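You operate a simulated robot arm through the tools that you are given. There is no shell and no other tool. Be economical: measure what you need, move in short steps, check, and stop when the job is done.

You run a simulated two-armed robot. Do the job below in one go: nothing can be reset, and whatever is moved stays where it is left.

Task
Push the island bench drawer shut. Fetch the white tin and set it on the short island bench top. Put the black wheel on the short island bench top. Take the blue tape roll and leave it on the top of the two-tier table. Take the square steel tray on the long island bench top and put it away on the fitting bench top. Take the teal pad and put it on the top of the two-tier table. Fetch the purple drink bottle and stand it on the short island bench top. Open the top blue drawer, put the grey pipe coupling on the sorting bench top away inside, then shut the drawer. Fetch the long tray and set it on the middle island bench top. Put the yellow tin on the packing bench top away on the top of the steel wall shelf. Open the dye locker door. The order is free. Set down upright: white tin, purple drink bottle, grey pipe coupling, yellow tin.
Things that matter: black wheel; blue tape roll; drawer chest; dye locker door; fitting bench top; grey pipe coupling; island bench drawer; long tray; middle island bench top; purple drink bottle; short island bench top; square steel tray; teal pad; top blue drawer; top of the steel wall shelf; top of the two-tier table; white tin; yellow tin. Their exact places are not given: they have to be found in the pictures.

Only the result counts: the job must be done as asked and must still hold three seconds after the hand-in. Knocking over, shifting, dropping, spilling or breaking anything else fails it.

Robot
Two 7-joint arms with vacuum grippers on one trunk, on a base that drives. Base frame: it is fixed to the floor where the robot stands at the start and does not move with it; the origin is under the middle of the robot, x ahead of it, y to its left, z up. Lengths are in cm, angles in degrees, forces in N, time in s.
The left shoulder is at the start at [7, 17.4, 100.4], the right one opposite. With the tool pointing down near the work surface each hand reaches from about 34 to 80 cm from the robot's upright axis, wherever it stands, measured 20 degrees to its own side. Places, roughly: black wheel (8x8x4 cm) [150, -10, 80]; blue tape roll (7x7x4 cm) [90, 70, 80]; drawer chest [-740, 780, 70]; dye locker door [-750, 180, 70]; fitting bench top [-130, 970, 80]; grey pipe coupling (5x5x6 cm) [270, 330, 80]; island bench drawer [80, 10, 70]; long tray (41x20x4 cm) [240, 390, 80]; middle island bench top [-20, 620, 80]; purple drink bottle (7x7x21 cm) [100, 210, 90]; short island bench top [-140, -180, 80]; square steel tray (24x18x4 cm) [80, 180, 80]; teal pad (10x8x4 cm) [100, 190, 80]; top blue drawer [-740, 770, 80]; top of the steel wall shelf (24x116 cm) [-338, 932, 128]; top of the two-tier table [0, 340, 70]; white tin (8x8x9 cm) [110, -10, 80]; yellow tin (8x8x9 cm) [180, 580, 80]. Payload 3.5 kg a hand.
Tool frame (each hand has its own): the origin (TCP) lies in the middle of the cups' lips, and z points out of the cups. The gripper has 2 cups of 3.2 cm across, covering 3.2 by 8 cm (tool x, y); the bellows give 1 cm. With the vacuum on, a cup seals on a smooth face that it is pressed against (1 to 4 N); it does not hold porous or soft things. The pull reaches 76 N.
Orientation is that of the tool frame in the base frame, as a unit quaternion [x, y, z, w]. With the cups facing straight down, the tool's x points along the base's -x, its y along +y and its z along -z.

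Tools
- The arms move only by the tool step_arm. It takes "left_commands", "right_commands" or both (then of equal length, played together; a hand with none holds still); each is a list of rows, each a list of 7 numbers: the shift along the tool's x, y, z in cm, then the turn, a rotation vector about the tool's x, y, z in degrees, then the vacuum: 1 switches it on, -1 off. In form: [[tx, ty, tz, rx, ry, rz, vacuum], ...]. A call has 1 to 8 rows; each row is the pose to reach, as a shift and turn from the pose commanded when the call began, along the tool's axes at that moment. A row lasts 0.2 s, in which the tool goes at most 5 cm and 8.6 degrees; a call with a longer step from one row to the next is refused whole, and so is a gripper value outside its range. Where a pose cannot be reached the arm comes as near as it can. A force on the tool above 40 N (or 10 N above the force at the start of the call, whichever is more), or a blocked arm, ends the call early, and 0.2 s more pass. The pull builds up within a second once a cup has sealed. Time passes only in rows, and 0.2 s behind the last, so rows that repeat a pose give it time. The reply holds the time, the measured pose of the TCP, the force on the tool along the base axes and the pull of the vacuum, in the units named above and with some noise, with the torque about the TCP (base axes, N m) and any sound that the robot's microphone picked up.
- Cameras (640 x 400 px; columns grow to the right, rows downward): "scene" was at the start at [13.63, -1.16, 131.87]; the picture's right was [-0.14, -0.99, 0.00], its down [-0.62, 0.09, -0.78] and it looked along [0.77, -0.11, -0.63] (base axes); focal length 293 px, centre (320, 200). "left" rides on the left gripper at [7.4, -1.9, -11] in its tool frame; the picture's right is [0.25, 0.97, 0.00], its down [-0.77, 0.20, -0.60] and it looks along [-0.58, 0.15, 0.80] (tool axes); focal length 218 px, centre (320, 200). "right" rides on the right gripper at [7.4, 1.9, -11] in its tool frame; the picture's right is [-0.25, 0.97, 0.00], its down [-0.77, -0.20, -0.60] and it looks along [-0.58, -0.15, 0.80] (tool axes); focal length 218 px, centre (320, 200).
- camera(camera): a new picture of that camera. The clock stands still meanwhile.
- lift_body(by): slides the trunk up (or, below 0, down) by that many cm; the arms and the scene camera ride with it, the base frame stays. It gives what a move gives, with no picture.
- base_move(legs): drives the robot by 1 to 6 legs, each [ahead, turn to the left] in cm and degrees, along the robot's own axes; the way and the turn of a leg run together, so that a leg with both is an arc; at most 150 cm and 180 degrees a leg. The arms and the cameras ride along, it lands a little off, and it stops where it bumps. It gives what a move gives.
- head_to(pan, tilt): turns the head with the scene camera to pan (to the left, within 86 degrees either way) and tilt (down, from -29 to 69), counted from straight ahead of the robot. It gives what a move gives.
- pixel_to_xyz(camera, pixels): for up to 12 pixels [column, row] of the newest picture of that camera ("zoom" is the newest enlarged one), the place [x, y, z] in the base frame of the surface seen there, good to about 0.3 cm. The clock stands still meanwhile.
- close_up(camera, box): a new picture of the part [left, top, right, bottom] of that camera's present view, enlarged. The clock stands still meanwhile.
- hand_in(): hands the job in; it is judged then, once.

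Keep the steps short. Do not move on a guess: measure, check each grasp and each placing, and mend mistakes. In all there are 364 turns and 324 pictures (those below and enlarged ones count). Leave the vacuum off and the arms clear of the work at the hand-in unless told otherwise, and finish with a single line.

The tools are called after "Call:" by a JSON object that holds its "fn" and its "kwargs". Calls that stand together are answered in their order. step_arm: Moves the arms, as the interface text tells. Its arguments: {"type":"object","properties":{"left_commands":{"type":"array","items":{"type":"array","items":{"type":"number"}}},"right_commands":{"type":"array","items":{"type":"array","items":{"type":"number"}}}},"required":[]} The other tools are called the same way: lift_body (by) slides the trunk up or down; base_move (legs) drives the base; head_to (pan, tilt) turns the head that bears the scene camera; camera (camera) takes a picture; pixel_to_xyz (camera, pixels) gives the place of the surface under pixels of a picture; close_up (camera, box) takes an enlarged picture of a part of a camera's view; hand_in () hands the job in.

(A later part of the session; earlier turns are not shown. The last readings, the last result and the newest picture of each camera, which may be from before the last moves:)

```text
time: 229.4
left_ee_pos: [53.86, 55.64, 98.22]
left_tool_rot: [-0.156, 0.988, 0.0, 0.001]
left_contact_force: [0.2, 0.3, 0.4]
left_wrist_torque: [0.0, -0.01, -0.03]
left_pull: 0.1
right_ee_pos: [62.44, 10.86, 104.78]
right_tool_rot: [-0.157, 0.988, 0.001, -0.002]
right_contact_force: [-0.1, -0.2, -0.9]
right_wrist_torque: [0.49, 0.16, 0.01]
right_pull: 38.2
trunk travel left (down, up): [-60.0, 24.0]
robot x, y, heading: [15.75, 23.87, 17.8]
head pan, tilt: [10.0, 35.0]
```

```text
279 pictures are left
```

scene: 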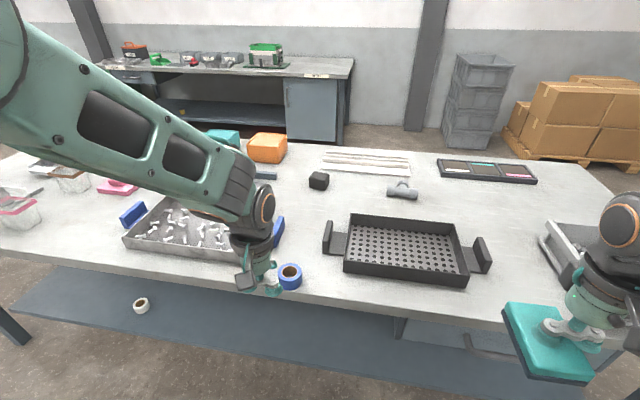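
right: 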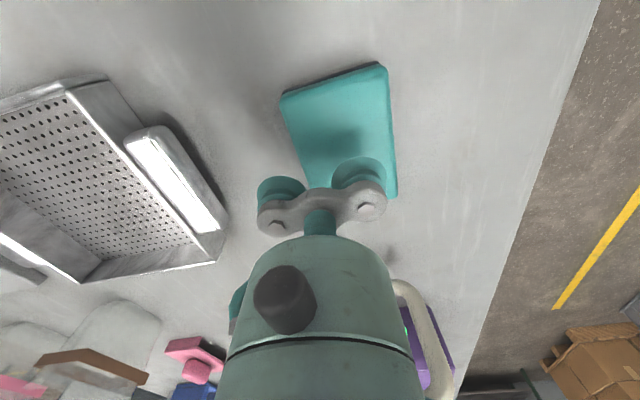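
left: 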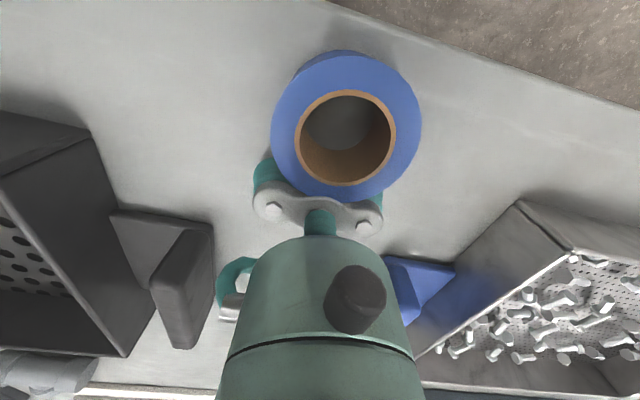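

Now I tip the left hand level: first 68°, drawing back slightly.

Call:
{"fn": "step_arm", "kwargs": {"left_commands": [[1, 0.3, 1, 0, -8.5, 0, -1], [2, 0.6, 2, 0, -17, 0, -1], [3, 0.9, 3, 0, -25.5, 0, -1], [4, 1.2, 4, 0, -34, 0, -1], [5, 1.5, 5, 0, -42.5, 0, -1], [6, 1.8, 6, 0, -51, 0, -1], [7, 2.1, 7, 0, -59.5, 0, -1], [8, 2.4, 8, 0, -68, 0, -1]]}}

```text
time: 231.2
left_ee_pos: [55.68, 56.89, 90.47]
left_tool_rot: [-0.136, 0.843, 0.081, 0.515]
left_contact_force: [-0.3, 0.8, 0.0]
left_wrist_torque: [-0.05, 0.01, 0.01]
left_pull: 0.1
left hand out of reach, approached as far as the arm can: row 4, 5, 6, 7, 8
right_ee_pos: [62.11, 10.95, 104.95]
right_tool_rot: [-0.156, 0.988, 0.0, 0.0]
right_contact_force: [0.0, -0.5, -1.3]
right_wrist_torque: [0.47, 0.1, 0.02]
right_pull: 37.5
trunk travel left (down, up): [-60.0, 24.0]
robot x, y, heading: [15.42, 23.96, 17.9]
head pan, tilt: [10.0, 35.0]
```

The arm couldn't retract fully but sits 11 cm off the roll. I continue tilting and lower in part, then check.

Call:
{"fn": "step_arm", "kwargs": {"left_commands": [[1, 0, 0, 0, -5, 0, -1], [2, 0, 0, 0, -10, 0, -1], [3, 0, 0, 0, -15, 0, -1], [4, 0, 0, 0, -22, 0, -1], [5, 0, 0, 0, -22, 0, -1]]}}

```text
time: 232.4
left_ee_pos: [68.79, 60.46, 92.7]
left_tool_rot: [-0.115, 0.731, 0.105, 0.665]
left_contact_force: [-0.3, -0.5, 0.2]
left_wrist_torque: [-0.01, 0.01, 0.0]
left_pull: 0.0
left hand out of reach, approached as far as the arm can: row 1, 2, 3, 4, 5
right_ee_pos: [62.34, 11.02, 104.84]
right_tool_rot: [-0.157, 0.988, 0.001, -0.002]
right_contact_force: [0.3, 0.1, -0.8]
right_wrist_torque: [0.48, 0.15, 0.06]
right_pull: 37.8
trunk travel left (down, up): [-60.0, 24.0]
robot x, y, heading: [15.39, 24.09, 18.1]
head pan, tilt: [10.0, 35.0]
```

The pose is too close to the body. I back the base another 18 cm, then push the hand forward to a comfortable reach.

Call:
{"fn": "base_move", "kwargs": {"legs": [[-18, 0]]}}

Call:
{"fn": "step_arm", "kwargs": {"left_commands": [[0, 0, 0, 0, -3, 0, -1], [0, 0, 0, 0, -3, 0, -1]]}}

```text
time: 233.9
left_ee_pos: [51.57, 54.89, 92.72]
left_tool_rot: [-0.116, 0.731, 0.105, 0.665]
left_contact_force: [-0.6, 0.2, 0.2]
left_wrist_torque: [0.0, 0.03, -0.01]
left_pull: 0.0
right_ee_pos: [45.24, 5.55, 104.81]
right_tool_rot: [-0.157, 0.988, 0.0, -0.001]
right_contact_force: [-0.3, 0.4, -0.8]
right_wrist_torque: [0.45, 0.12, 0.01]
right_pull: 37.7
trunk travel left (down, up): [-60.0, 24.0]
robot x, y, heading: [-1.53, 18.42, 18.0]
head pan, tilt: [10.0, 35.0]
```

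```text
time: 234.5
left_ee_pos: [52.98, 55.44, 93.15]
left_tool_rot: [-0.113, 0.714, 0.108, 0.683]
left_contact_force: [-0.2, -0.4, 0.6]
left_wrist_torque: [0.01, -0.02, 0.01]
left_pull: 0.0
left hand out of reach, approached as far as the arm can: row 1, 2
right_ee_pos: [45.15, 5.4, 104.89]
right_tool_rot: [-0.157, 0.988, 0.0, -0.001]
right_contact_force: [0.0, -0.5, -1.7]
right_wrist_torque: [0.47, 0.15, 0.0]
right_pull: 37.6
trunk travel left (down, up): [-60.0, 24.0]
robot x, y, heading: [-1.38, 18.59, 18.0]
head pan, tilt: [10.0, 35.0]
```

Call:
{"fn": "step_arm", "kwargs": {"left_commands": [[2, 0, 2, 0, 0, 0, -1], [4, 0, 4, 0, 0, 0, -1], [5, 0, 6, 0, 0, 0, -1], [6, 0, 8, 0, 0, 0, -1]]}}

```text
time: 235.5
left_ee_pos: [60.39, 57.76, 86.74]
left_tool_rot: [-0.113, 0.713, 0.108, 0.683]
left_contact_force: [0.4, 0.3, -0.4]
left_wrist_torque: [-0.02, -0.01, -0.02]
left_pull: 0.0
right_ee_pos: [45.3, 5.54, 104.86]
right_tool_rot: [-0.157, 0.988, 0.0, -0.002]
right_contact_force: [-1.3, 0.1, -0.4]
right_wrist_torque: [0.47, 0.18, -0.01]
right_pull: 37.6
trunk travel left (down, up): [-60.0, 24.0]
robot x, y, heading: [-1.46, 18.7, 18.3]
head pan, tilt: [10.0, 35.0]
```

Now it follows exactly. The hand is 6 cm in front of the roll; I lower to mid-height 81.9 and shift one cup on centre, then look.

Call:
{"fn": "step_arm", "kwargs": {"left_commands": [[1.5, 1, 0, 0, -1, 0, -1], [3, 2, 0, 0, -2, 0, -1], [4.9, 2.3, 0, 0, -2.6, 0, -1]]}}

Call:
{"fn": "camera", "kwargs": {"camera": "left"}}

Call:
{"fn": "close_up", "kwargs": {"camera": "scene", "box": [200, 180, 440, 330]}}

```text
time: 236.3
left_ee_pos: [59.49, 59.75, 81.76]
left_tool_rot: [-0.11, 0.698, 0.11, 0.699]
left_contact_force: [1.0, -0.6, 0.0]
left_wrist_torque: [-0.02, -0.01, -0.03]
left_pull: 0.1
right_ee_pos: [45.3, 5.51, 104.85]
right_tool_rot: [-0.157, 0.988, 0.0, -0.001]
right_contact_force: [0.3, 0.1, 0.1]
right_wrist_torque: [0.48, 0.18, -0.02]
right_pull: 37.6
trunk travel left (down, up): [-60.0, 24.0]
robot x, y, heading: [-1.56, 18.59, 17.9]
head pan, tilt: [10.0, 35.0]
```

```text
278 pictures are left
```

left: 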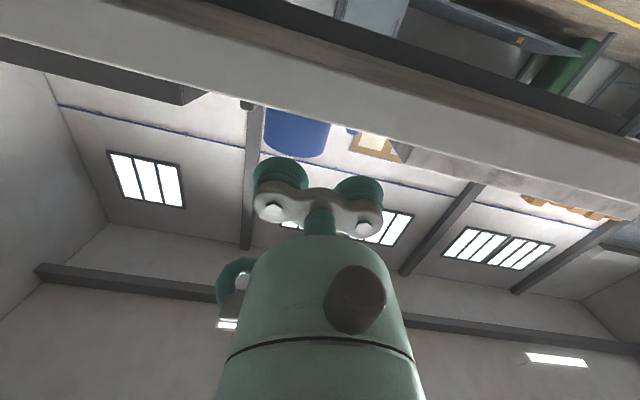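

```text
2.67 times, centred on (320, 255) of scene
```

zoom: 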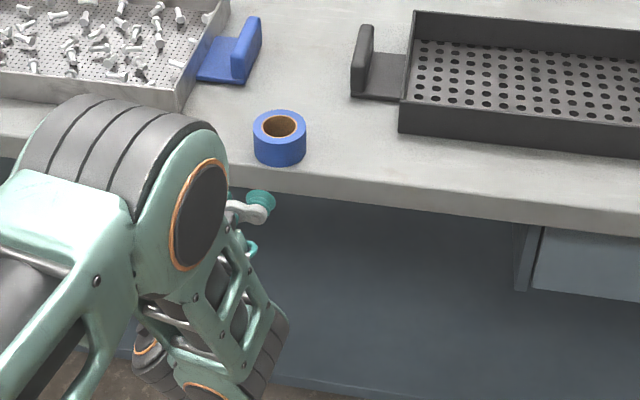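

Call:
{"fn": "pixel_to_xyz", "kwargs": {"camera": "zoom", "pixels": [[280, 150], [255, 140], [304, 140], [280, 160], [280, 112], [280, 172], [265, 205]]}}

Call:
{"fn": "pixel_to_xyz", "kwargs": {"camera": "left", "pixels": [[297, 135], [265, 130], [328, 140]]}}

```text
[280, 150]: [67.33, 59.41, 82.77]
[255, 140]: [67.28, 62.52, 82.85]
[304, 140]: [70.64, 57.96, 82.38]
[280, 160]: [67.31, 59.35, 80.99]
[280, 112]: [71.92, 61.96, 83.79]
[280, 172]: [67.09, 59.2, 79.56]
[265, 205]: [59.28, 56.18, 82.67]
```

```text
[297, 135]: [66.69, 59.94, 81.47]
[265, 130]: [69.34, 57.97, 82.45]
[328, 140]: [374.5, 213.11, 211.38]
```

The near face is ~7 cm ahead and the cup lines up. I advance slowly with vacuum on.

Call:
{"fn": "step_arm", "kwargs": {"left_commands": [[0, 0, 3, 0, 0, 0, 1], [0, 0, 5.5, 0, 0, 0, 1], [0, 0, 6.5, 0, 0, 0, 1], [0, 0, 7, 0, 0, 0, 1], [0, 0, 7.5, 0, 0, 0, 1], [0, 0, 7.8, 0, 0, 0, 1], [0, 0, 7.8, 0, 0, 0, 1], [0, 0, 7.8, 0, 0, 0, 1]]}}

Call:
{"fn": "close_up", "kwargs": {"camera": "scene", "box": [200, 180, 440, 330]}}

```text
time: 238.1
left_ee_pos: [66.85, 62.27, 81.85]
left_tool_rot: [-0.11, 0.697, 0.11, 0.7]
left_contact_force: [-0.5, -0.6, -1.3]
left_wrist_torque: [-0.13, -0.02, -0.68]
left_pull: 36.9
right_ee_pos: [45.11, 5.49, 104.78]
right_tool_rot: [-0.157, 0.988, 0.001, -0.002]
right_contact_force: [0.9, 0.2, -1.0]
right_wrist_torque: [0.47, 0.18, 0.05]
right_pull: 37.6
trunk travel left (down, up): [-60.0, 24.0]
robot x, y, heading: [-1.48, 18.68, 17.9]
head pan, tilt: [10.0, 35.0]
```

```text
2.67 times, centred on (320, 255) of scene
```

zoom: 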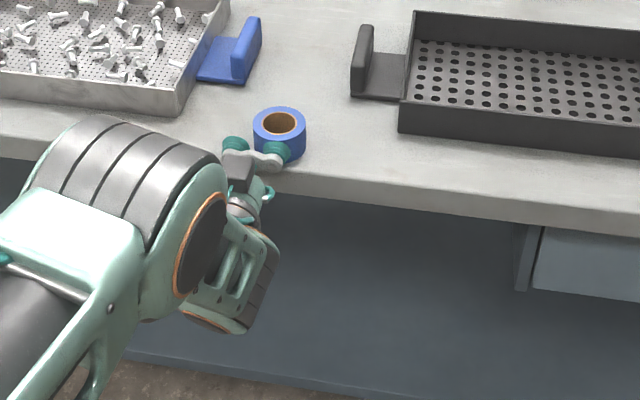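

Sealed on the roll's side (37 N). I lift it off and check.

Call:
{"fn": "step_arm", "kwargs": {"left_commands": [[-0.5, 0, 0, 0, 0, 0, 1], [-1.5, 0, 0, 0, 0, 0, 1], [-3.5, 0, 0, 0, 0, 0, 1], [-6.5, 0, 0, 0, 0, 0, 1], [-10, 0, 0, 0, 0, 0, 1], [-14, 0, 0, 0, 0, 0, 1]]}}

Call:
{"fn": "camera", "kwargs": {"camera": "scene"}}

```text
time: 239.5
left_ee_pos: [66.61, 62.1, 96.02]
left_tool_rot: [-0.109, 0.698, 0.11, 0.699]
left_contact_force: [0.2, -0.3, -0.4]
left_wrist_torque: [-0.03, 0.0, -0.81]
left_pull: 37.4
right_ee_pos: [45.24, 5.39, 104.87]
right_tool_rot: [-0.158, 0.987, 0.001, -0.002]
right_contact_force: [-0.1, 0.2, -0.5]
right_wrist_torque: [0.51, 0.14, -0.01]
right_pull: 38.2
trunk travel left (down, up): [-60.0, 24.0]
robot x, y, heading: [-1.65, 18.41, 18.0]
head pan, tilt: [10.0, 35.0]
```

```text
275 pictures are left
```

scene: 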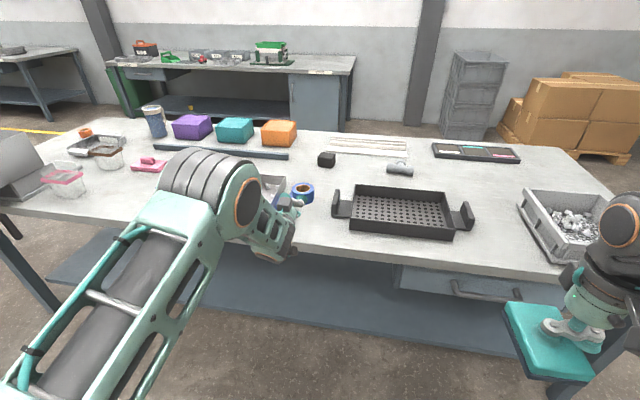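

The roll hangs safely. I look left along the near side of the bench toward the two-tier table.

Call:
{"fn": "base_move", "kwargs": {"legs": [[-20, 0]]}}

Call:
{"fn": "head_to", "kwargs": {"pan": 75, "tilt": 18}}

Call:
{"fn": "camera", "kwargs": {"camera": "scene"}}

```text
time: 241.1
left_ee_pos: [47.6, 56.06, 95.9]
left_tool_rot: [-0.11, 0.697, 0.111, 0.7]
left_contact_force: [0.1, 0.3, -0.7]
left_wrist_torque: [0.01, 0.01, -0.83]
left_pull: 37.6
right_ee_pos: [26.17, -0.82, 104.9]
right_tool_rot: [-0.157, 0.988, 0.001, -0.001]
right_contact_force: [-0.5, -0.1, -1.2]
right_wrist_torque: [0.47, 0.16, -0.06]
right_pull: 37.5
trunk travel left (down, up): [-60.0, 24.0]
robot x, y, heading: [-20.49, 12.21, 18.0]
head pan, tilt: [10.0, 35.0]
```

```text
time: 242.5
left_ee_pos: [47.69, 56.12, 95.84]
left_tool_rot: [-0.111, 0.698, 0.111, 0.699]
left_contact_force: [0.4, -0.1, -0.8]
left_wrist_torque: [0.03, 0.02, -0.87]
left_pull: 38.1
right_ee_pos: [26.17, -0.76, 104.68]
right_tool_rot: [-0.157, 0.988, 0.0, -0.001]
right_contact_force: [-1.0, 0.0, -1.2]
right_wrist_torque: [0.44, 0.17, 0.0]
right_pull: 37.6
trunk travel left (down, up): [-60.0, 24.0]
robot x, y, heading: [-20.62, 12.4, 18.1]
head pan, tilt: [75.0, 18.0]
```

```text
274 pictures are left
```

scene: 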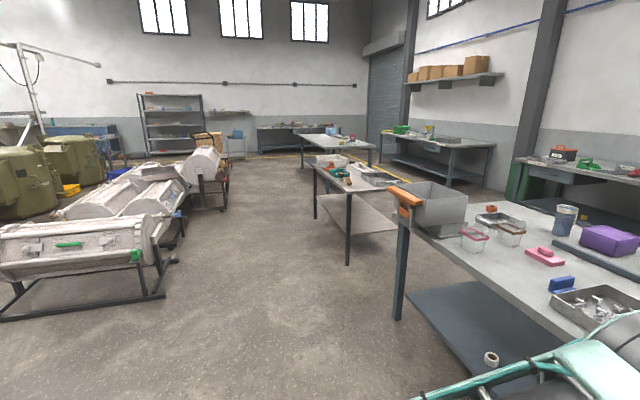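

A wide aisle lies on this side. I measure the two-tier table and the machines.

Call:
{"fn": "close_up", "kwargs": {"camera": "scene", "box": [280, 130, 420, 220]}}

Call:
{"fn": "pixel_to_xyz", "kwargs": {"camera": "scene", "pixels": [[350, 193], [315, 166], [346, 262], [155, 295], [205, 205], [360, 175], [340, 185], [394, 310], [300, 138], [258, 155], [172, 240], [395, 188]]}}

```text
4.44 times, centred on (350, 175) of scene
```

zoom: 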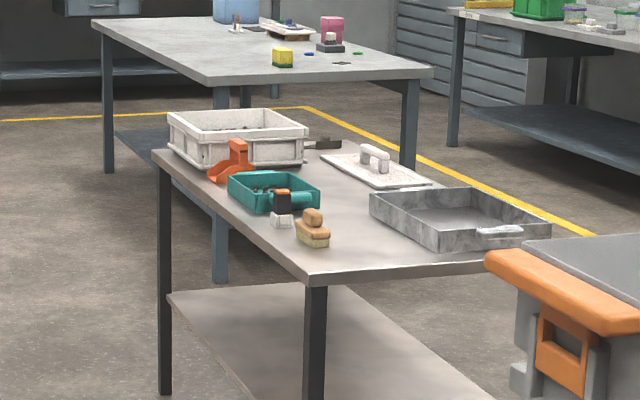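

```text
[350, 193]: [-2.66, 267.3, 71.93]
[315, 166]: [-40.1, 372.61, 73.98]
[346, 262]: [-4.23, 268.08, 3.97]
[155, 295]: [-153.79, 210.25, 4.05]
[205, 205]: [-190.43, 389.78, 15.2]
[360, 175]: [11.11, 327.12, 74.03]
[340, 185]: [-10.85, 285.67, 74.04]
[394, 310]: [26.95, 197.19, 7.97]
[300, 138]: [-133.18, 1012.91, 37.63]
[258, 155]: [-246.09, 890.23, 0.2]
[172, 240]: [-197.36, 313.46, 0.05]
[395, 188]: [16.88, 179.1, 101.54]
```

Call:
{"fn": "pixel_to_xyz", "kwargs": {"camera": "zoom", "pixels": [[313, 245], [328, 238], [298, 240], [282, 222], [272, 218], [250, 210], [230, 185], [212, 180], [168, 165], [372, 215], [440, 248], [320, 275]]}}

```text
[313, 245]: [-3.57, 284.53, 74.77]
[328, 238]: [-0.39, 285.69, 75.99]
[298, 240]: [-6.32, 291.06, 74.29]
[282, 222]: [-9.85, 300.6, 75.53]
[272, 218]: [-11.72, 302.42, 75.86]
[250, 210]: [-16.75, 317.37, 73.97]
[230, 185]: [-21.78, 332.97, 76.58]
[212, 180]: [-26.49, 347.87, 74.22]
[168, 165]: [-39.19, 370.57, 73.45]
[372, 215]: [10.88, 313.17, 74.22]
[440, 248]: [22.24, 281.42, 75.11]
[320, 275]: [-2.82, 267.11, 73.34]
```

The front corner of the two-tier top (n 79–86, d 256–268) is free for the tape; the strip between brush and grey tray suits the pad. I drive along the aisle to face that corner.

Call:
{"fn": "base_move", "kwargs": {"legs": [[0, 90], [120, 0], [103, 0], [0, -90.4]]}}

Call:
{"fn": "lift_body", "kwargs": {"by": -12}}

Call:
{"fn": "head_to", "kwargs": {"pan": 10, "tilt": 30}}

Call:
{"fn": "camera", "kwargs": {"camera": "scene"}}

```text
time: 261.1
left_ee_pos: [-20.0, 269.35, 95.82]
left_tool_rot: [-0.111, 0.697, 0.111, 0.7]
left_contact_force: [-0.1, -0.7, -0.9]
left_wrist_torque: [0.02, 0.04, -0.85]
left_pull: 38.2
right_ee_pos: [-41.56, 212.61, 104.8]
right_tool_rot: [-0.158, 0.988, 0.001, -0.002]
right_contact_force: [0.0, 0.7, -1.7]
right_wrist_torque: [0.5, 0.16, 0.02]
right_pull: 38.0
trunk travel left (down, up): [-60.0, 24.0]
robot x, y, heading: [-88.42, 225.74, 18.0]
head pan, tilt: [75.0, 18.0]
```

```text
time: 262.6
left_ee_pos: [-20.2, 269.35, 83.99]
left_tool_rot: [-0.111, 0.697, 0.111, 0.7]
left_contact_force: [-0.4, -0.4, -0.2]
left_wrist_torque: [0.01, 0.04, -0.86]
left_pull: 38.0
right_ee_pos: [-41.51, 212.51, 92.8]
right_tool_rot: [-0.157, 0.988, 0.001, -0.001]
right_contact_force: [-0.4, -0.1, -1.1]
right_wrist_torque: [0.52, 0.15, 0.05]
right_pull: 37.9
trunk travel left (down, up): [-48.0, 36.0]
robot x, y, heading: [-88.45, 225.8, 18.2]
head pan, tilt: [75.0, 18.0]
```

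```text
time: 264.0
left_ee_pos: [-20.02, 269.35, 83.75]
left_tool_rot: [-0.111, 0.698, 0.111, 0.699]
left_contact_force: [-0.2, 0.7, -0.9]
left_wrist_torque: [-0.04, 0.03, -0.83]
left_pull: 37.5
right_ee_pos: [-41.5, 212.43, 93.0]
right_tool_rot: [-0.158, 0.987, 0.0, -0.001]
right_contact_force: [0.5, -0.1, -2.1]
right_wrist_torque: [0.46, 0.18, 0.04]
right_pull: 38.2
trunk travel left (down, up): [-48.0, 36.0]
robot x, y, heading: [-87.97, 225.64, 17.9]
head pan, tilt: [10.0, 30.0]
```

```text
272 pictures are left
```

scene: 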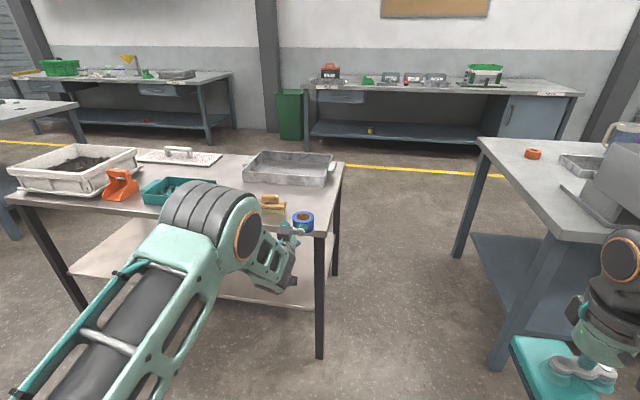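

The tape hovers in front of the front corner. I drive 17 cm forward and measure the corner.

Call:
{"fn": "base_move", "kwargs": {"legs": [[17, 0]]}}

Call:
{"fn": "camera", "kwargs": {"camera": "scene"}}

```text
time: 265.5
left_ee_pos: [-3.84, 274.68, 83.77]
left_tool_rot: [-0.11, 0.698, 0.11, 0.699]
left_contact_force: [-0.1, 0.6, -1.1]
left_wrist_torque: [-0.03, 0.0, -0.84]
left_pull: 37.6
right_ee_pos: [-25.27, 217.9, 92.77]
right_tool_rot: [-0.158, 0.988, 0.001, -0.002]
right_contact_force: [0.2, 0.5, -2.1]
right_wrist_torque: [0.46, 0.15, -0.01]
right_pull: 38.0
trunk travel left (down, up): [-48.0, 36.0]
robot x, y, heading: [-72.15, 230.6, 18.1]
head pan, tilt: [10.0, 30.0]
```

```text
271 pictures are left
```

scene: 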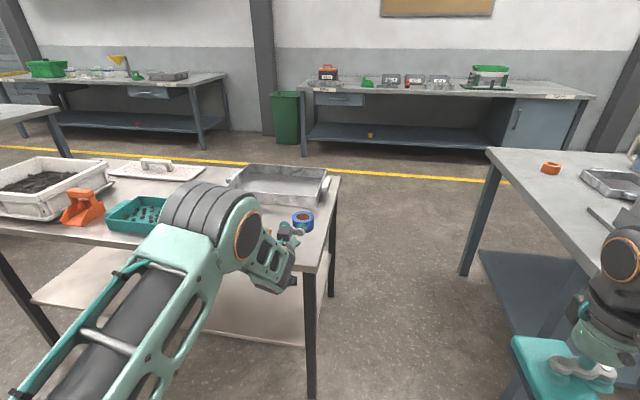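

Call:
{"fn": "close_up", "kwargs": {"camera": "scene", "box": [220, 170, 360, 290]}}

Call:
{"fn": "pixel_to_xyz", "kwargs": {"camera": "scene", "pixels": [[316, 264], [310, 250], [325, 225], [338, 180], [303, 222], [303, 214], [270, 205], [303, 270]]}}

```text
3.33 times, centred on (290, 230) of scene
```

zoom: 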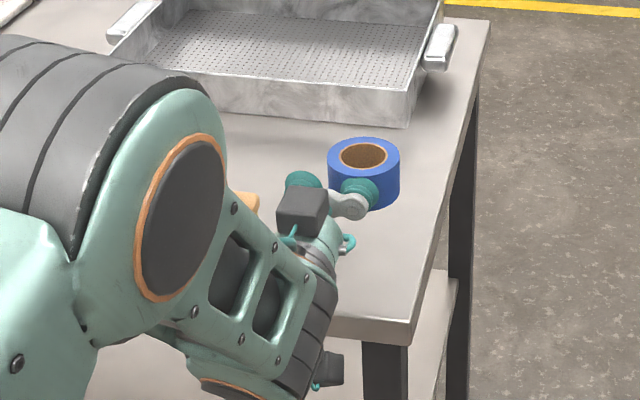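

```text
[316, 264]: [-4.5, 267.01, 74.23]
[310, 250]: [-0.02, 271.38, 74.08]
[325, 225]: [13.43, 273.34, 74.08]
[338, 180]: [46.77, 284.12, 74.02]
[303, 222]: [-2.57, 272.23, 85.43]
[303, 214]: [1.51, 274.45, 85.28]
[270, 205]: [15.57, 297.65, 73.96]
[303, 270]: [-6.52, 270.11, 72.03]
```

The top is at z 74.0, edge at n≈76.5. I pull back 2.5 cm, shift 2 cm left, and lower the roll.

Call:
{"fn": "step_arm", "kwargs": {"left_commands": [[0, 1, -1.5, 0, 0, 0, 1], [0, 2, -2.5, 0, 0, 0, 1], [2, 2, -2.5, 0, 0, 0, 1], [4, 2, -2.5, 0, 0, 0, 1], [6, 2, -2.5, 0, 0, 0, 1], [7, 2, -2.5, 0, 0, 0, 1], [7.4, 2, -2.5, 0, 0, 0, 1]]}}

Call:
{"fn": "close_up", "kwargs": {"camera": "scene", "box": [220, 170, 360, 290]}}

```text
time: 267.1
left_ee_pos: [-6.96, 275.85, 76.47]
left_tool_rot: [-0.111, 0.697, 0.112, 0.7]
left_contact_force: [0.2, -0.2, -0.6]
left_wrist_torque: [0.0, 0.02, -0.85]
left_pull: 37.7
right_ee_pos: [-25.38, 217.78, 92.79]
right_tool_rot: [-0.158, 0.987, 0.001, -0.001]
right_contact_force: [-0.9, -0.2, -1.5]
right_wrist_torque: [0.5, 0.17, 0.03]
right_pull: 37.6
trunk travel left (down, up): [-48.0, 36.0]
robot x, y, heading: [-72.35, 230.53, 18.0]
head pan, tilt: [10.0, 30.0]
```

```text
3.33 times, centred on (290, 230) of scene
```

zoom: 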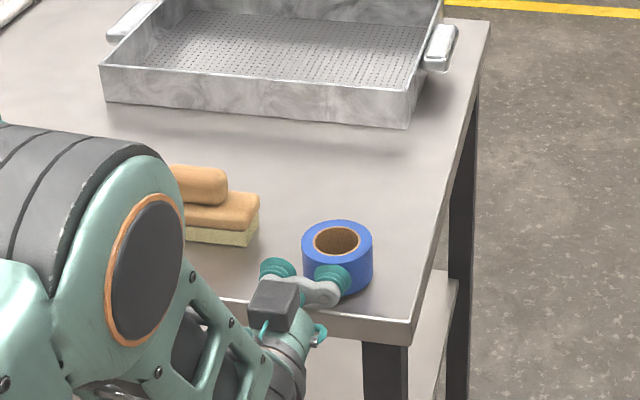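

Call:
{"fn": "step_arm", "kwargs": {"left_commands": [[0.2, 0, 0, 0, 0, 0, 1], [0.4, 0, 0, 0, 0, 0, 1], [0.6, 0, 0, 0, 0, 0, 1], [0.8, 0, 0, 0, 0, 0, 1]]}}

```text
time: 268.1
left_ee_pos: [-6.85, 275.86, 75.89]
left_tool_rot: [-0.11, 0.697, 0.111, 0.7]
left_contact_force: [0.8, 0.5, 5.5]
left_wrist_torque: [-0.24, -0.13, -0.65]
left_pull: 37.7
right_ee_pos: [-25.45, 217.8, 92.82]
right_tool_rot: [-0.157, 0.988, 0.001, -0.001]
right_contact_force: [0.3, 0.4, -0.8]
right_wrist_torque: [0.5, 0.17, 0.01]
right_pull: 37.9
trunk travel left (down, up): [-48.0, 36.0]
robot x, y, heading: [-72.41, 231.0, 17.9]
head pan, tilt: [10.0, 30.0]
```

Contact (5.5 N). I release and draw the hand straight back.

Call:
{"fn": "step_arm", "kwargs": {"left_commands": [[0, 0, 0, 0, 0, 0, -1], [-0.2, 0, 0, 0, 0, 0, -1], [-0.2, 0, 0, 0, 0, 0, -1], [-0.2, 0, -0.5, 0, 0, 0, -1], [-0.2, 0, -2, 0, 0, 0, -1], [-0.2, 0, -5, 0, 0, 0, -1], [-0.2, 0, -9, 0, 0, 0, -1]]}}

Call:
{"fn": "camera", "kwargs": {"camera": "scene"}}

```text
time: 269.7
left_ee_pos: [-15.54, 272.94, 75.94]
left_tool_rot: [-0.11, 0.698, 0.11, 0.699]
left_contact_force: [0.0, -0.5, 0.9]
left_wrist_torque: [-0.01, -0.02, -0.02]
left_pull: 0.1
right_ee_pos: [-25.43, 217.87, 92.9]
right_tool_rot: [-0.158, 0.988, 0.001, 0.0]
right_contact_force: [0.9, 0.4, -0.9]
right_wrist_torque: [0.49, 0.14, 0.01]
right_pull: 37.6
trunk travel left (down, up): [-48.0, 36.0]
robot x, y, heading: [-71.77, 230.9, 18.0]
head pan, tilt: [10.0, 30.0]
```

```text
268 pictures are left
```

scene: 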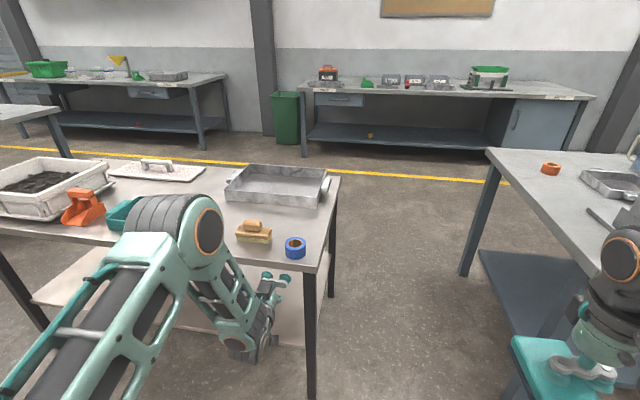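

The tape stands fine on the two-tier top. I raise the left hand and turn it back down; meanwhile the right still holds the pad.

Call:
{"fn": "step_arm", "kwargs": {"left_commands": [[-3.5, 0, -1, 0, 8.4, 0, -1], [-7, 0, -2, 0, 16.8, 0, -1], [-10.5, 0, -4, 0, 25.2, 0, -1], [-14, 0, -6, 0, 33.6, 0, -1], [-17.5, 0, -8, 0, 42, 0, -1], [-21, 0, -10, 0, 50.4, 0, -1], [-24.5, 0, -11, 0, 58.8, 0, -1], [-28, 0, -12, 0, 67.2, 0, -1]]}}

Call:
{"fn": "step_arm", "kwargs": {"left_commands": [[0, 0, 0, 0, 8, 0, -1], [0, 0, 0, 0, 16, 0, -1], [0, 0, 0, 0, 22.8, 0, -1]]}}

Call:
{"fn": "base_move", "kwargs": {"legs": [[-35, 0], [0, 90], [30, 0], [0, -90], [66, 0]]}}

Call:
{"fn": "camera", "kwargs": {"camera": "scene"}}

```text
time: 271.5
left_ee_pos: [-26.96, 269.13, 103.89]
left_tool_rot: [-0.154, 0.968, 0.032, 0.196]
left_contact_force: [-0.4, 0.0, 0.9]
left_wrist_torque: [0.03, -0.01, -0.02]
left_pull: 0.0
right_ee_pos: [-25.38, 217.79, 92.77]
right_tool_rot: [-0.157, 0.988, 0.001, -0.002]
right_contact_force: [0.6, -0.6, -0.7]
right_wrist_torque: [0.45, 0.19, 0.01]
right_pull: 37.8
trunk travel left (down, up): [-48.0, 36.0]
robot x, y, heading: [-72.16, 230.42, 17.9]
head pan, tilt: [10.0, 30.0]
```

```text
time: 272.3
left_ee_pos: [-27.01, 269.34, 103.7]
left_tool_rot: [-0.157, 0.988, 0.0, 0.0]
left_contact_force: [-1.2, 0.4, 0.2]
left_wrist_torque: [-0.03, -0.01, 0.01]
left_pull: 0.1
right_ee_pos: [-25.28, 218.03, 92.81]
right_tool_rot: [-0.157, 0.988, 0.0, -0.002]
right_contact_force: [-0.4, 0.0, -1.8]
right_wrist_torque: [0.43, 0.15, 0.01]
right_pull: 37.9
trunk travel left (down, up): [-48.0, 36.0]
robot x, y, heading: [-71.91, 230.72, 17.8]
head pan, tilt: [10.0, 30.0]
```

```text
time: 287.1
left_ee_pos: [-5.16, 306.77, 103.72]
left_tool_rot: [-0.152, 0.988, 0.001, 0.001]
left_contact_force: [0.7, 0.1, -0.2]
left_wrist_torque: [-0.01, 0.03, 0.02]
left_pull: 0.1
right_ee_pos: [-4.14, 255.37, 92.81]
right_tool_rot: [-0.153, 0.988, 0.001, -0.001]
right_contact_force: [0.5, 0.3, -0.5]
right_wrist_torque: [0.46, 0.14, -0.01]
right_pull: 38.0
trunk travel left (down, up): [-48.0, 36.0]
robot x, y, heading: [-50.57, 269.07, 17.5]
head pan, tilt: [10.0, 30.0]
```

```text
267 pictures are left
```

scene: 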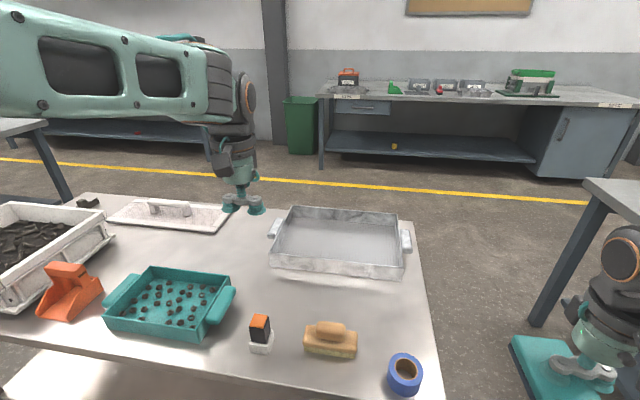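

I measure the free spots: (365,300) between tray, brush and tape, and (245,255) left of the tray.

Call:
{"fn": "pixel_to_xyz", "kwargs": {"camera": "scene", "pixels": [[345, 278], [402, 282], [272, 268], [357, 335], [307, 330], [395, 355], [418, 360], [200, 265], [245, 255], [235, 285], [420, 300], [270, 315]]}}

```text
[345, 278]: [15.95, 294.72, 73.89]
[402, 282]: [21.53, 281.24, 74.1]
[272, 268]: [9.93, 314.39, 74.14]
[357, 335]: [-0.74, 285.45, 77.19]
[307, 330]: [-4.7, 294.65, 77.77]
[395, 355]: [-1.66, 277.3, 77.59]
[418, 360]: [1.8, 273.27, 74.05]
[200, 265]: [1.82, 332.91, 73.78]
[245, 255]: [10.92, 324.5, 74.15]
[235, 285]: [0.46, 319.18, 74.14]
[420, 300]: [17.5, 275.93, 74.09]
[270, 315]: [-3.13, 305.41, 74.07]
```

There is a strip n 87–104.8. I take the pad to n≈96, d≈266 and lower.

Call:
{"fn": "step_arm", "kwargs": {"right_commands": [[-3.2, 2.7, 0, 0, 0, 0, 1], [-6.4, 5.4, 0, 0, 0, 0, 1], [-9.6, 8.1, 0, 0, 0, 0, 1], [-12.8, 10.8, 0, 0, 0, 0, 1], [-16, 13.5, 0, 0, 0, 0, 1], [-19, 16.3, 0, 0, 0, 0, 1], [-22, 19, 0, 0, 0, 0, 1], [-22, 19, 4, 0, 0, 0, 1]]}}

Call:
{"fn": "step_arm", "kwargs": {"right_commands": [[0, 0, 3, 0, 0, 0, 1], [0, 0, 6, 0, 0, 0, 1], [0, 0, 8.5, 0, 0, 0, 1], [0, 0, 9.8, 0, 0, 0, 1]]}}

Call:
{"fn": "camera", "kwargs": {"camera": "scene"}}

```text
time: 288.9
left_ee_pos: [-5.24, 306.69, 103.84]
left_tool_rot: [-0.153, 0.988, 0.0, 0.002]
left_contact_force: [0.3, -0.4, 0.7]
left_wrist_torque: [0.0, 0.03, 0.03]
left_pull: 0.0
right_ee_pos: [11.11, 280.13, 88.63]
right_tool_rot: [-0.153, 0.988, 0.001, -0.002]
right_contact_force: [-0.7, -0.4, -1.3]
right_wrist_torque: [0.41, 0.17, 0.02]
right_pull: 37.6
trunk travel left (down, up): [-48.0, 36.0]
robot x, y, heading: [-50.87, 268.98, 17.2]
head pan, tilt: [10.0, 30.0]
```

```text
time: 289.9
left_ee_pos: [-5.16, 306.69, 103.83]
left_tool_rot: [-0.153, 0.988, 0.0, 0.002]
left_contact_force: [-0.2, -0.5, 0.6]
left_wrist_torque: [-0.02, 0.01, 0.03]
left_pull: 0.0
right_ee_pos: [11.05, 279.93, 78.91]
right_tool_rot: [-0.153, 0.988, 0.001, 0.0]
right_contact_force: [0.1, 0.3, -1.4]
right_wrist_torque: [0.43, 0.16, 0.01]
right_pull: 38.0
trunk travel left (down, up): [-48.0, 36.0]
robot x, y, heading: [-50.99, 268.89, 17.5]
head pan, tilt: [10.0, 30.0]
```

```text
266 pictures are left
```

scene: 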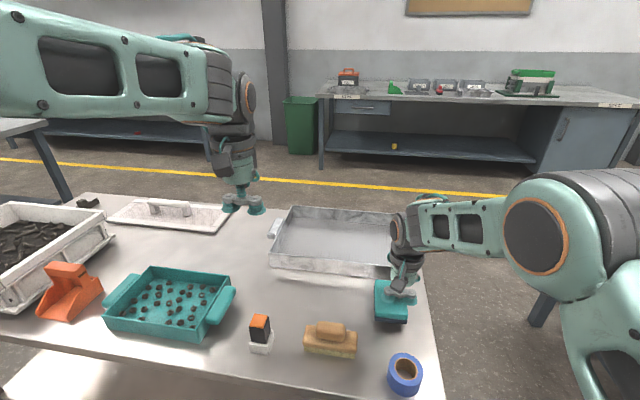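

Well placed between them. I lower the last ~1.6 cm gently.

Call:
{"fn": "step_arm", "kwargs": {"right_commands": [[0, 0, 0.6, 0, 0, 0, 1], [0, 0, 1.1, 0, 0, 0, 1], [0, 0, 1.5, 0, 0, 0, 1], [0, 0, 1.8, 0, 0, 0, 1], [0, 0, 1.8, 0, 0, 0, 1]]}}

```text
time: 291.1
left_ee_pos: [-5.26, 306.73, 103.84]
left_tool_rot: [-0.152, 0.988, 0.0, 0.002]
left_contact_force: [-0.1, -0.2, 0.5]
left_wrist_torque: [-0.02, 0.01, -0.01]
left_pull: 0.1
right_ee_pos: [10.96, 280.0, 77.14]
right_tool_rot: [-0.152, 0.988, 0.001, -0.001]
right_contact_force: [3.3, 0.2, 5.3]
right_wrist_torque: [0.74, 0.22, 0.02]
right_pull: 37.7
trunk travel left (down, up): [-48.0, 36.0]
robot x, y, heading: [-50.68, 268.46, 17.7]
head pan, tilt: [10.0, 30.0]
```

Call:
{"fn": "step_arm", "kwargs": {"right_commands": [[0, 0, 0, 0, 0, 0, -1], [0, 0, 0, 0, 0, 0, -1], [0, 0, 0, 0, 0, 0, -1], [0, 0, -0.6, 0, 0, 0, -1], [0, 0, -3, 0, 0, 0, -1], [0, 0, -7, 0, 0, 0, -1], [0, 0, -12, 0, 0, 0, -1], [0, 0, -17, 0, 0, 0, -1]]}}

Call:
{"fn": "camera", "kwargs": {"camera": "scene"}}

```text
time: 292.9
left_ee_pos: [-5.21, 306.69, 103.91]
left_tool_rot: [-0.152, 0.988, 0.0, 0.003]
left_contact_force: [-0.8, 0.2, -0.3]
left_wrist_torque: [0.05, 0.02, 0.0]
left_pull: 0.0
right_ee_pos: [11.0, 280.03, 94.33]
right_tool_rot: [-0.153, 0.988, 0.0, -0.001]
right_contact_force: [0.3, 0.4, 0.1]
right_wrist_torque: [0.0, -0.01, 0.04]
right_pull: 0.0
trunk travel left (down, up): [-48.0, 36.0]
robot x, y, heading: [-51.02, 268.84, 17.8]
head pan, tilt: [10.0, 30.0]
```

```text
265 pictures are left
```

scene: 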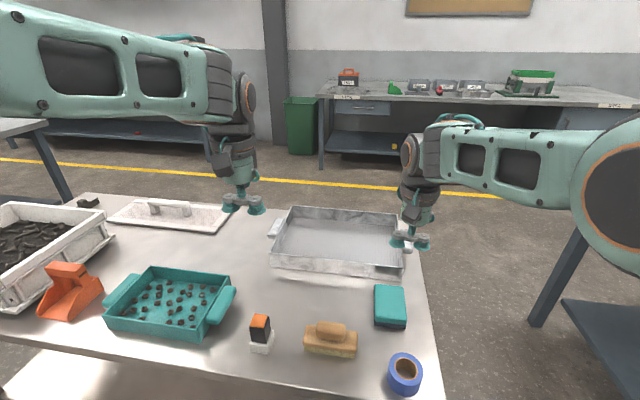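

Tape and pad are both on the two-tier top. Next the square tray: raise the trunk, and go round to the gap between bench end and table.

Call:
{"fn": "lift_body", "kwargs": {"by": 22}}

Call:
{"fn": "base_move", "kwargs": {"legs": [[-40, 0], [0, -90], [53, 0], [0, 90]]}}

Call:
{"fn": "head_to", "kwargs": {"pan": 0, "tilt": 35}}

Call:
{"fn": "camera", "kwargs": {"camera": "scene"}}

```text
time: 295.2
left_ee_pos: [-5.15, 306.63, 125.82]
left_tool_rot: [-0.152, 0.988, 0.0, 0.001]
left_contact_force: [-0.7, -0.5, 0.9]
left_wrist_torque: [-0.02, 0.0, -0.03]
left_pull: 0.0
right_ee_pos: [11.04, 280.09, 116.2]
right_tool_rot: [-0.153, 0.988, 0.001, -0.001]
right_contact_force: [0.1, 0.1, -0.1]
right_wrist_torque: [0.01, 0.0, 0.03]
right_pull: 0.1
trunk travel left (down, up): [-70.0, 14.0]
robot x, y, heading: [-50.75, 268.91, 17.5]
head pan, tilt: [10.0, 30.0]
```

```text
time: 308.0
left_ee_pos: [-27.79, 244.8, 125.85]
left_tool_rot: [-0.159, 0.987, 0.0, 0.002]
left_contact_force: [0.0, 0.2, -0.9]
left_wrist_torque: [-0.01, -0.01, 0.01]
left_pull: 0.0
right_ee_pos: [-11.14, 218.39, 116.26]
right_tool_rot: [-0.159, 0.987, 0.001, -0.001]
right_contact_force: [0.2, -0.4, 0.5]
right_wrist_torque: [-0.01, -0.03, 0.01]
right_pull: 0.0
trunk travel left (down, up): [-70.0, 14.0]
robot x, y, heading: [-72.65, 206.03, 18.5]
head pan, tilt: [10.0, 30.0]
```

```text
time: 308.7
left_ee_pos: [-27.89, 244.93, 125.84]
left_tool_rot: [-0.159, 0.987, 0.0, 0.001]
left_contact_force: [-0.3, 0.5, -0.3]
left_wrist_torque: [-0.03, -0.01, -0.01]
left_pull: 0.0
right_ee_pos: [-11.34, 218.37, 116.33]
right_tool_rot: [-0.159, 0.987, 0.0, -0.001]
right_contact_force: [-0.9, 0.4, 0.8]
right_wrist_torque: [0.01, 0.0, 0.01]
right_pull: 0.1
trunk travel left (down, up): [-70.0, 14.0]
robot x, y, heading: [-72.77, 206.73, 18.2]
head pan, tilt: [0.0, 35.0]
```

```text
264 pictures are left
```

scene: 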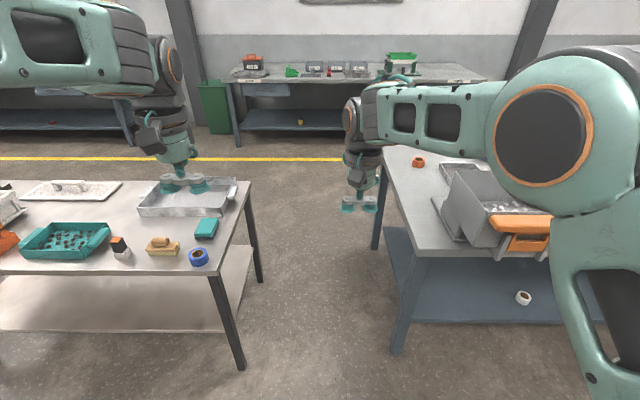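

Call:
{"fn": "pixel_to_xyz", "kwargs": {"camera": "scene", "pixels": [[241, 362], [398, 348], [260, 278], [376, 246], [223, 262], [418, 258], [382, 150], [252, 182]]}}

```text
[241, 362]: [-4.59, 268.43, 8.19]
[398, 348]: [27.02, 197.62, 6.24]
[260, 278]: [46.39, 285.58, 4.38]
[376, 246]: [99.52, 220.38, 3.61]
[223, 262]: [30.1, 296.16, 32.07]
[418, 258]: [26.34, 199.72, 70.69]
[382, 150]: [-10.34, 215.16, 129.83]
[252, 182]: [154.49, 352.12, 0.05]
```

The gap is centred on my line (d 181–256, I am at 219). I drive through, then face the bench's end as before.

Call:
{"fn": "base_move", "kwargs": {"legs": [[0, -0.6], [85, 0]]}}

Call:
{"fn": "base_move", "kwargs": {"legs": [[66, 0], [0, -90]]}}

Call:
{"fn": "head_to", "kwargs": {"pan": -8, "tilt": 42}}

Call:
{"fn": "camera", "kwargs": {"camera": "scene"}}

```text
time: 313.6
left_ee_pos: [54.61, 269.51, 125.87]
left_tool_rot: [-0.149, 0.989, 0.0, 0.002]
left_contact_force: [-0.1, -0.4, -0.2]
left_wrist_torque: [0.03, 0.03, 0.03]
left_pull: 0.1
right_ee_pos: [70.54, 242.67, 116.31]
right_tool_rot: [-0.149, 0.989, 0.0, -0.001]
right_contact_force: [0.2, -0.2, 0.8]
right_wrist_torque: [-0.01, -0.02, 0.01]
right_pull: 0.0
trunk travel left (down, up): [-70.0, 14.0]
robot x, y, heading: [8.47, 232.1, 17.4]
head pan, tilt: [0.0, 35.0]
```

```text
time: 321.1
left_ee_pos: [109.92, 205.76, 125.85]
left_tool_rot: [0.592, 0.806, -0.001, 0.002]
left_contact_force: [-0.2, 0.3, -0.1]
left_wrist_torque: [0.04, 0.0, 0.03]
left_pull: 0.0
right_ee_pos: [83.09, 189.64, 116.28]
right_tool_rot: [0.592, 0.806, 0.001, 0.0]
right_contact_force: [0.0, 0.6, 0.2]
right_wrist_torque: [-0.01, 0.0, 0.0]
right_pull: 0.1
trunk travel left (down, up): [-70.0, 14.0]
robot x, y, heading: [72.14, 251.77, -72.7]
head pan, tilt: [0.0, 35.0]
```

```text
time: 321.8
left_ee_pos: [109.93, 205.71, 125.74]
left_tool_rot: [0.593, 0.806, -0.002, 0.002]
left_contact_force: [0.3, 0.3, -0.8]
left_wrist_torque: [0.0, -0.01, 0.01]
left_pull: 0.0
right_ee_pos: [83.09, 189.49, 116.28]
right_tool_rot: [0.592, 0.806, 0.002, -0.001]
right_contact_force: [-0.9, 0.1, 0.2]
right_wrist_torque: [-0.05, 0.03, 0.03]
right_pull: 0.0
trunk travel left (down, up): [-70.0, 14.0]
robot x, y, heading: [72.12, 251.64, -72.5]
head pan, tilt: [-8.0, 42.0]
```

```text
263 pictures are left
```

scene: 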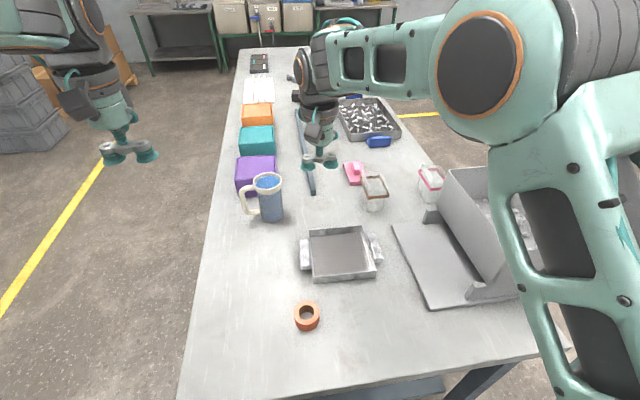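

Call:
{"fn": "close_up", "kwargs": {"camera": "scene", "box": [280, 205, 400, 295]}}

Call:
{"fn": "pixel_to_xyz", "kwargs": {"camera": "zoom", "pixels": [[105, 210], [95, 210], [115, 210], [100, 150], [430, 185], [420, 170], [440, 200], [415, 130], [170, 130], [375, 310], [150, 330], [250, 300]]}}

```text
4.44 times, centred on (340, 250) of scene
```

zoom: 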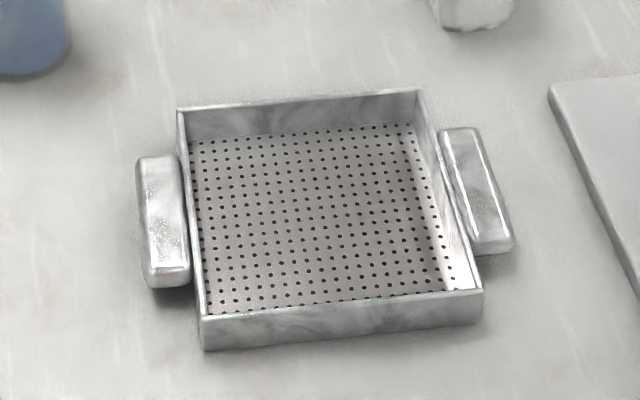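

```text
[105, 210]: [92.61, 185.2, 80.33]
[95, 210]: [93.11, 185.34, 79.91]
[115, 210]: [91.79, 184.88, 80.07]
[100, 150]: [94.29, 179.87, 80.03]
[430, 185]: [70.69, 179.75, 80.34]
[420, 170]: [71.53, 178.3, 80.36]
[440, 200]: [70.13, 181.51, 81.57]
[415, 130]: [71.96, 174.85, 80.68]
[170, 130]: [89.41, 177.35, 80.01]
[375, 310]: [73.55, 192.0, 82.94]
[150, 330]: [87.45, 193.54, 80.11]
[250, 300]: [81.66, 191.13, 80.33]
```

The tray has two solid flat-topped handles. I measure them precisely.

Call:
{"fn": "pixel_to_xyz", "kwargs": {"camera": "zoom", "pixels": [[140, 215], [150, 215], [160, 215], [170, 215], [180, 215], [160, 165], [165, 265], [162, 280], [455, 180], [470, 180], [480, 180], [490, 230]]}}

```text
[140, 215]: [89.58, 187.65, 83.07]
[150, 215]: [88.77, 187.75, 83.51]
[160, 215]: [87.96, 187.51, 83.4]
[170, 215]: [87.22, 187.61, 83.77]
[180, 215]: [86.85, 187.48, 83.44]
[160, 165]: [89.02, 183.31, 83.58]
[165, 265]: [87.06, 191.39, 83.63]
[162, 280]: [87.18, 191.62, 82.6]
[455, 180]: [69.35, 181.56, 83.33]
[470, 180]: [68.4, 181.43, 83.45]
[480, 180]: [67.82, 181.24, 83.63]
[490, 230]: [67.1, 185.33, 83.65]
```

I bring both hands above the handles (one cup each), then lower the trunk.

Call:
{"fn": "step_arm", "kwargs": {"left_commands": [[-1.8, -4, 0, 0, 0, 0, -1], [-3.6, -8, 0, 0, 0, 0, -1], [-5.4, -12, 0, 0, 0, 0, -1], [-7.2, -16, 0, 0, 0, 0, -1], [-9, -20, 0, 0, 0, 0, -1], [-10.9, -24, 0, 0, 0, 0, -1], [-10.9, -24, 4.5, 0, 0, 0, -1], [-10.9, -24, 9, 0, 0, 0, -1]], "right_commands": [[-0.5, -3.5, 0, 0, 0, 0, -1], [-1, -7, 0, 0, 0, 0, -1], [-1.5, -10.5, 0, 0, 0, 0, -1], [-2, -14, 0, 0, 0, 0, -1], [-2.5, -17, 0, 0, 0, 0, -1], [-2.8, -18.8, 0, 0, 0, 0, -1], [-2.8, -18.8, 0, 0, 0, 0, -1], [-2.8, -18.8, 0, 0, 0, 0, -1]]}}

Call:
{"fn": "lift_body", "kwargs": {"by": -25}}

Call:
{"fn": "camera", "kwargs": {"camera": "left"}}

Call:
{"fn": "camera", "kwargs": {"camera": "right"}}

```text
time: 323.6
left_ee_pos: [90.3, 188.2, 116.97]
left_tool_rot: [0.592, 0.806, -0.001, 0.0]
left_contact_force: [0.0, 0.1, -0.3]
left_wrist_torque: [0.01, -0.04, -0.02]
left_pull: 0.0
right_ee_pos: [66.07, 181.18, 116.11]
right_tool_rot: [0.592, 0.806, 0.002, 0.001]
right_contact_force: [-0.5, 0.5, -0.8]
right_wrist_torque: [0.02, -0.03, 0.01]
right_pull: 0.1
trunk travel left (down, up): [-70.0, 14.0]
robot x, y, heading: [72.15, 251.53, -72.7]
head pan, tilt: [-8.0, 42.0]
```

```text
time: 326.1
left_ee_pos: [90.23, 188.16, 91.91]
left_tool_rot: [0.593, 0.805, -0.001, 0.002]
left_contact_force: [0.2, 0.5, 0.4]
left_wrist_torque: [-0.04, 0.01, 0.01]
left_pull: 0.1
right_ee_pos: [66.0, 181.31, 91.13]
right_tool_rot: [0.593, 0.806, 0.002, 0.0]
right_contact_force: [-0.3, 0.7, 0.1]
right_wrist_torque: [-0.02, 0.0, -0.01]
right_pull: 0.0
trunk travel left (down, up): [-45.0, 39.0]
robot x, y, heading: [71.78, 251.54, -72.5]
head pan, tilt: [-8.0, 42.0]
```

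```text
261 pictures are left
```

left: 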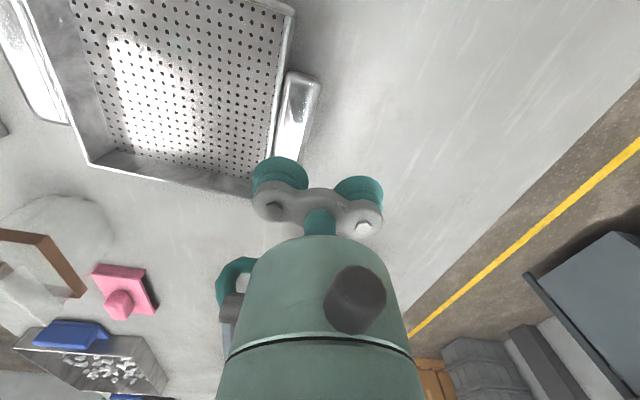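

```text
260 pictures are left
```

right: 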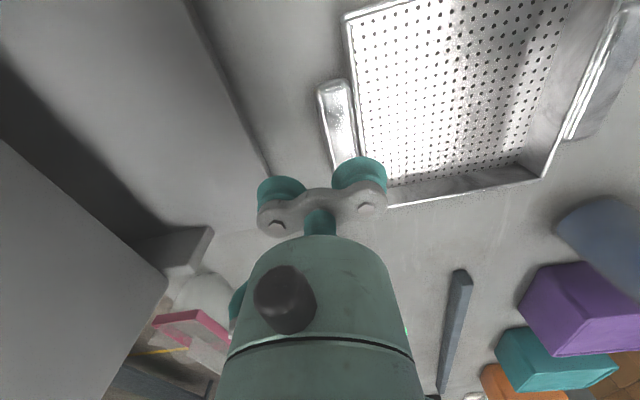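

Call:
{"fn": "pixel_to_xyz", "kwargs": {"camera": "left", "pixels": [[284, 110], [298, 110], [312, 110], [303, 80], [292, 140], [280, 135], [305, 135]]}}

Call:
{"fn": "pixel_to_xyz", "kwargs": {"camera": "right", "pixels": [[324, 115], [337, 115], [350, 115], [332, 88], [342, 145], [330, 145], [354, 145]]}}

```text
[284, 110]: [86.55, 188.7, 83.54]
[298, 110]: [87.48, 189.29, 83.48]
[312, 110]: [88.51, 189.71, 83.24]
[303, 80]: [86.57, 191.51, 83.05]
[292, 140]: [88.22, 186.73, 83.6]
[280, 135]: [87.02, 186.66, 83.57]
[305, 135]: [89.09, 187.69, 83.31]
```

```text
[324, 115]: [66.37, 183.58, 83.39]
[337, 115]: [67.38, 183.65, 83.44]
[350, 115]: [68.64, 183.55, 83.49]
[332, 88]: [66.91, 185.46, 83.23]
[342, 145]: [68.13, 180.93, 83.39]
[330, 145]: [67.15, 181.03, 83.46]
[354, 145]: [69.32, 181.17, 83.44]
```

The cups line up with the handle middles. I lower with vacuum on and see whether they seal.

Call:
{"fn": "step_arm", "kwargs": {"left_commands": [[0, 0, 3.5, 0, 0, 0, 1], [0, 0, 7, 0, 0, 0, 1], [0, 0, 8, 0, 0, 0, 1], [0, 0, 8.6, 0, 0, 0, 1], [0, 0, 9, 0, 0, 0, 1], [0, 0, 9, 0, 0, 0, 1], [0, 0, 9, 0, 0, 0, 1], [0, 0, 9, 0, 0, 0, 1]], "right_commands": [[0, -0.3, 3.5, 0, 0, 0, 1], [0, -0.3, 6.5, 0, 0, 0, 1], [0, -0.3, 7.2, 0, 0, 0, 1], [0, -0.3, 7.8, 0, 0, 0, 1], [0, -0.3, 8.2, 0, 0, 0, 1], [0, -0.3, 8.2, 0, 0, 0, 1], [0, -0.3, 8.2, 0, 0, 0, 1], [0, -0.3, 8.2, 0, 0, 0, 1]]}}

```text
time: 327.9
left_ee_pos: [90.34, 188.36, 83.42]
left_tool_rot: [0.593, 0.806, -0.002, 0.004]
left_contact_force: [-1.5, -5.5, 25.6]
left_wrist_torque: [-0.23, 1.14, -0.25]
left_pull: 37.0
right_ee_pos: [65.78, 181.41, 83.4]
right_tool_rot: [0.592, 0.806, -0.002, 0.002]
right_contact_force: [2.3, -12.7, 24.0]
right_wrist_torque: [0.51, -1.16, -0.66]
right_pull: 37.6
trunk travel left (down, up): [-45.0, 39.0]
robot x, y, heading: [72.02, 251.44, -72.9]
head pan, tilt: [-8.0, 42.0]
```

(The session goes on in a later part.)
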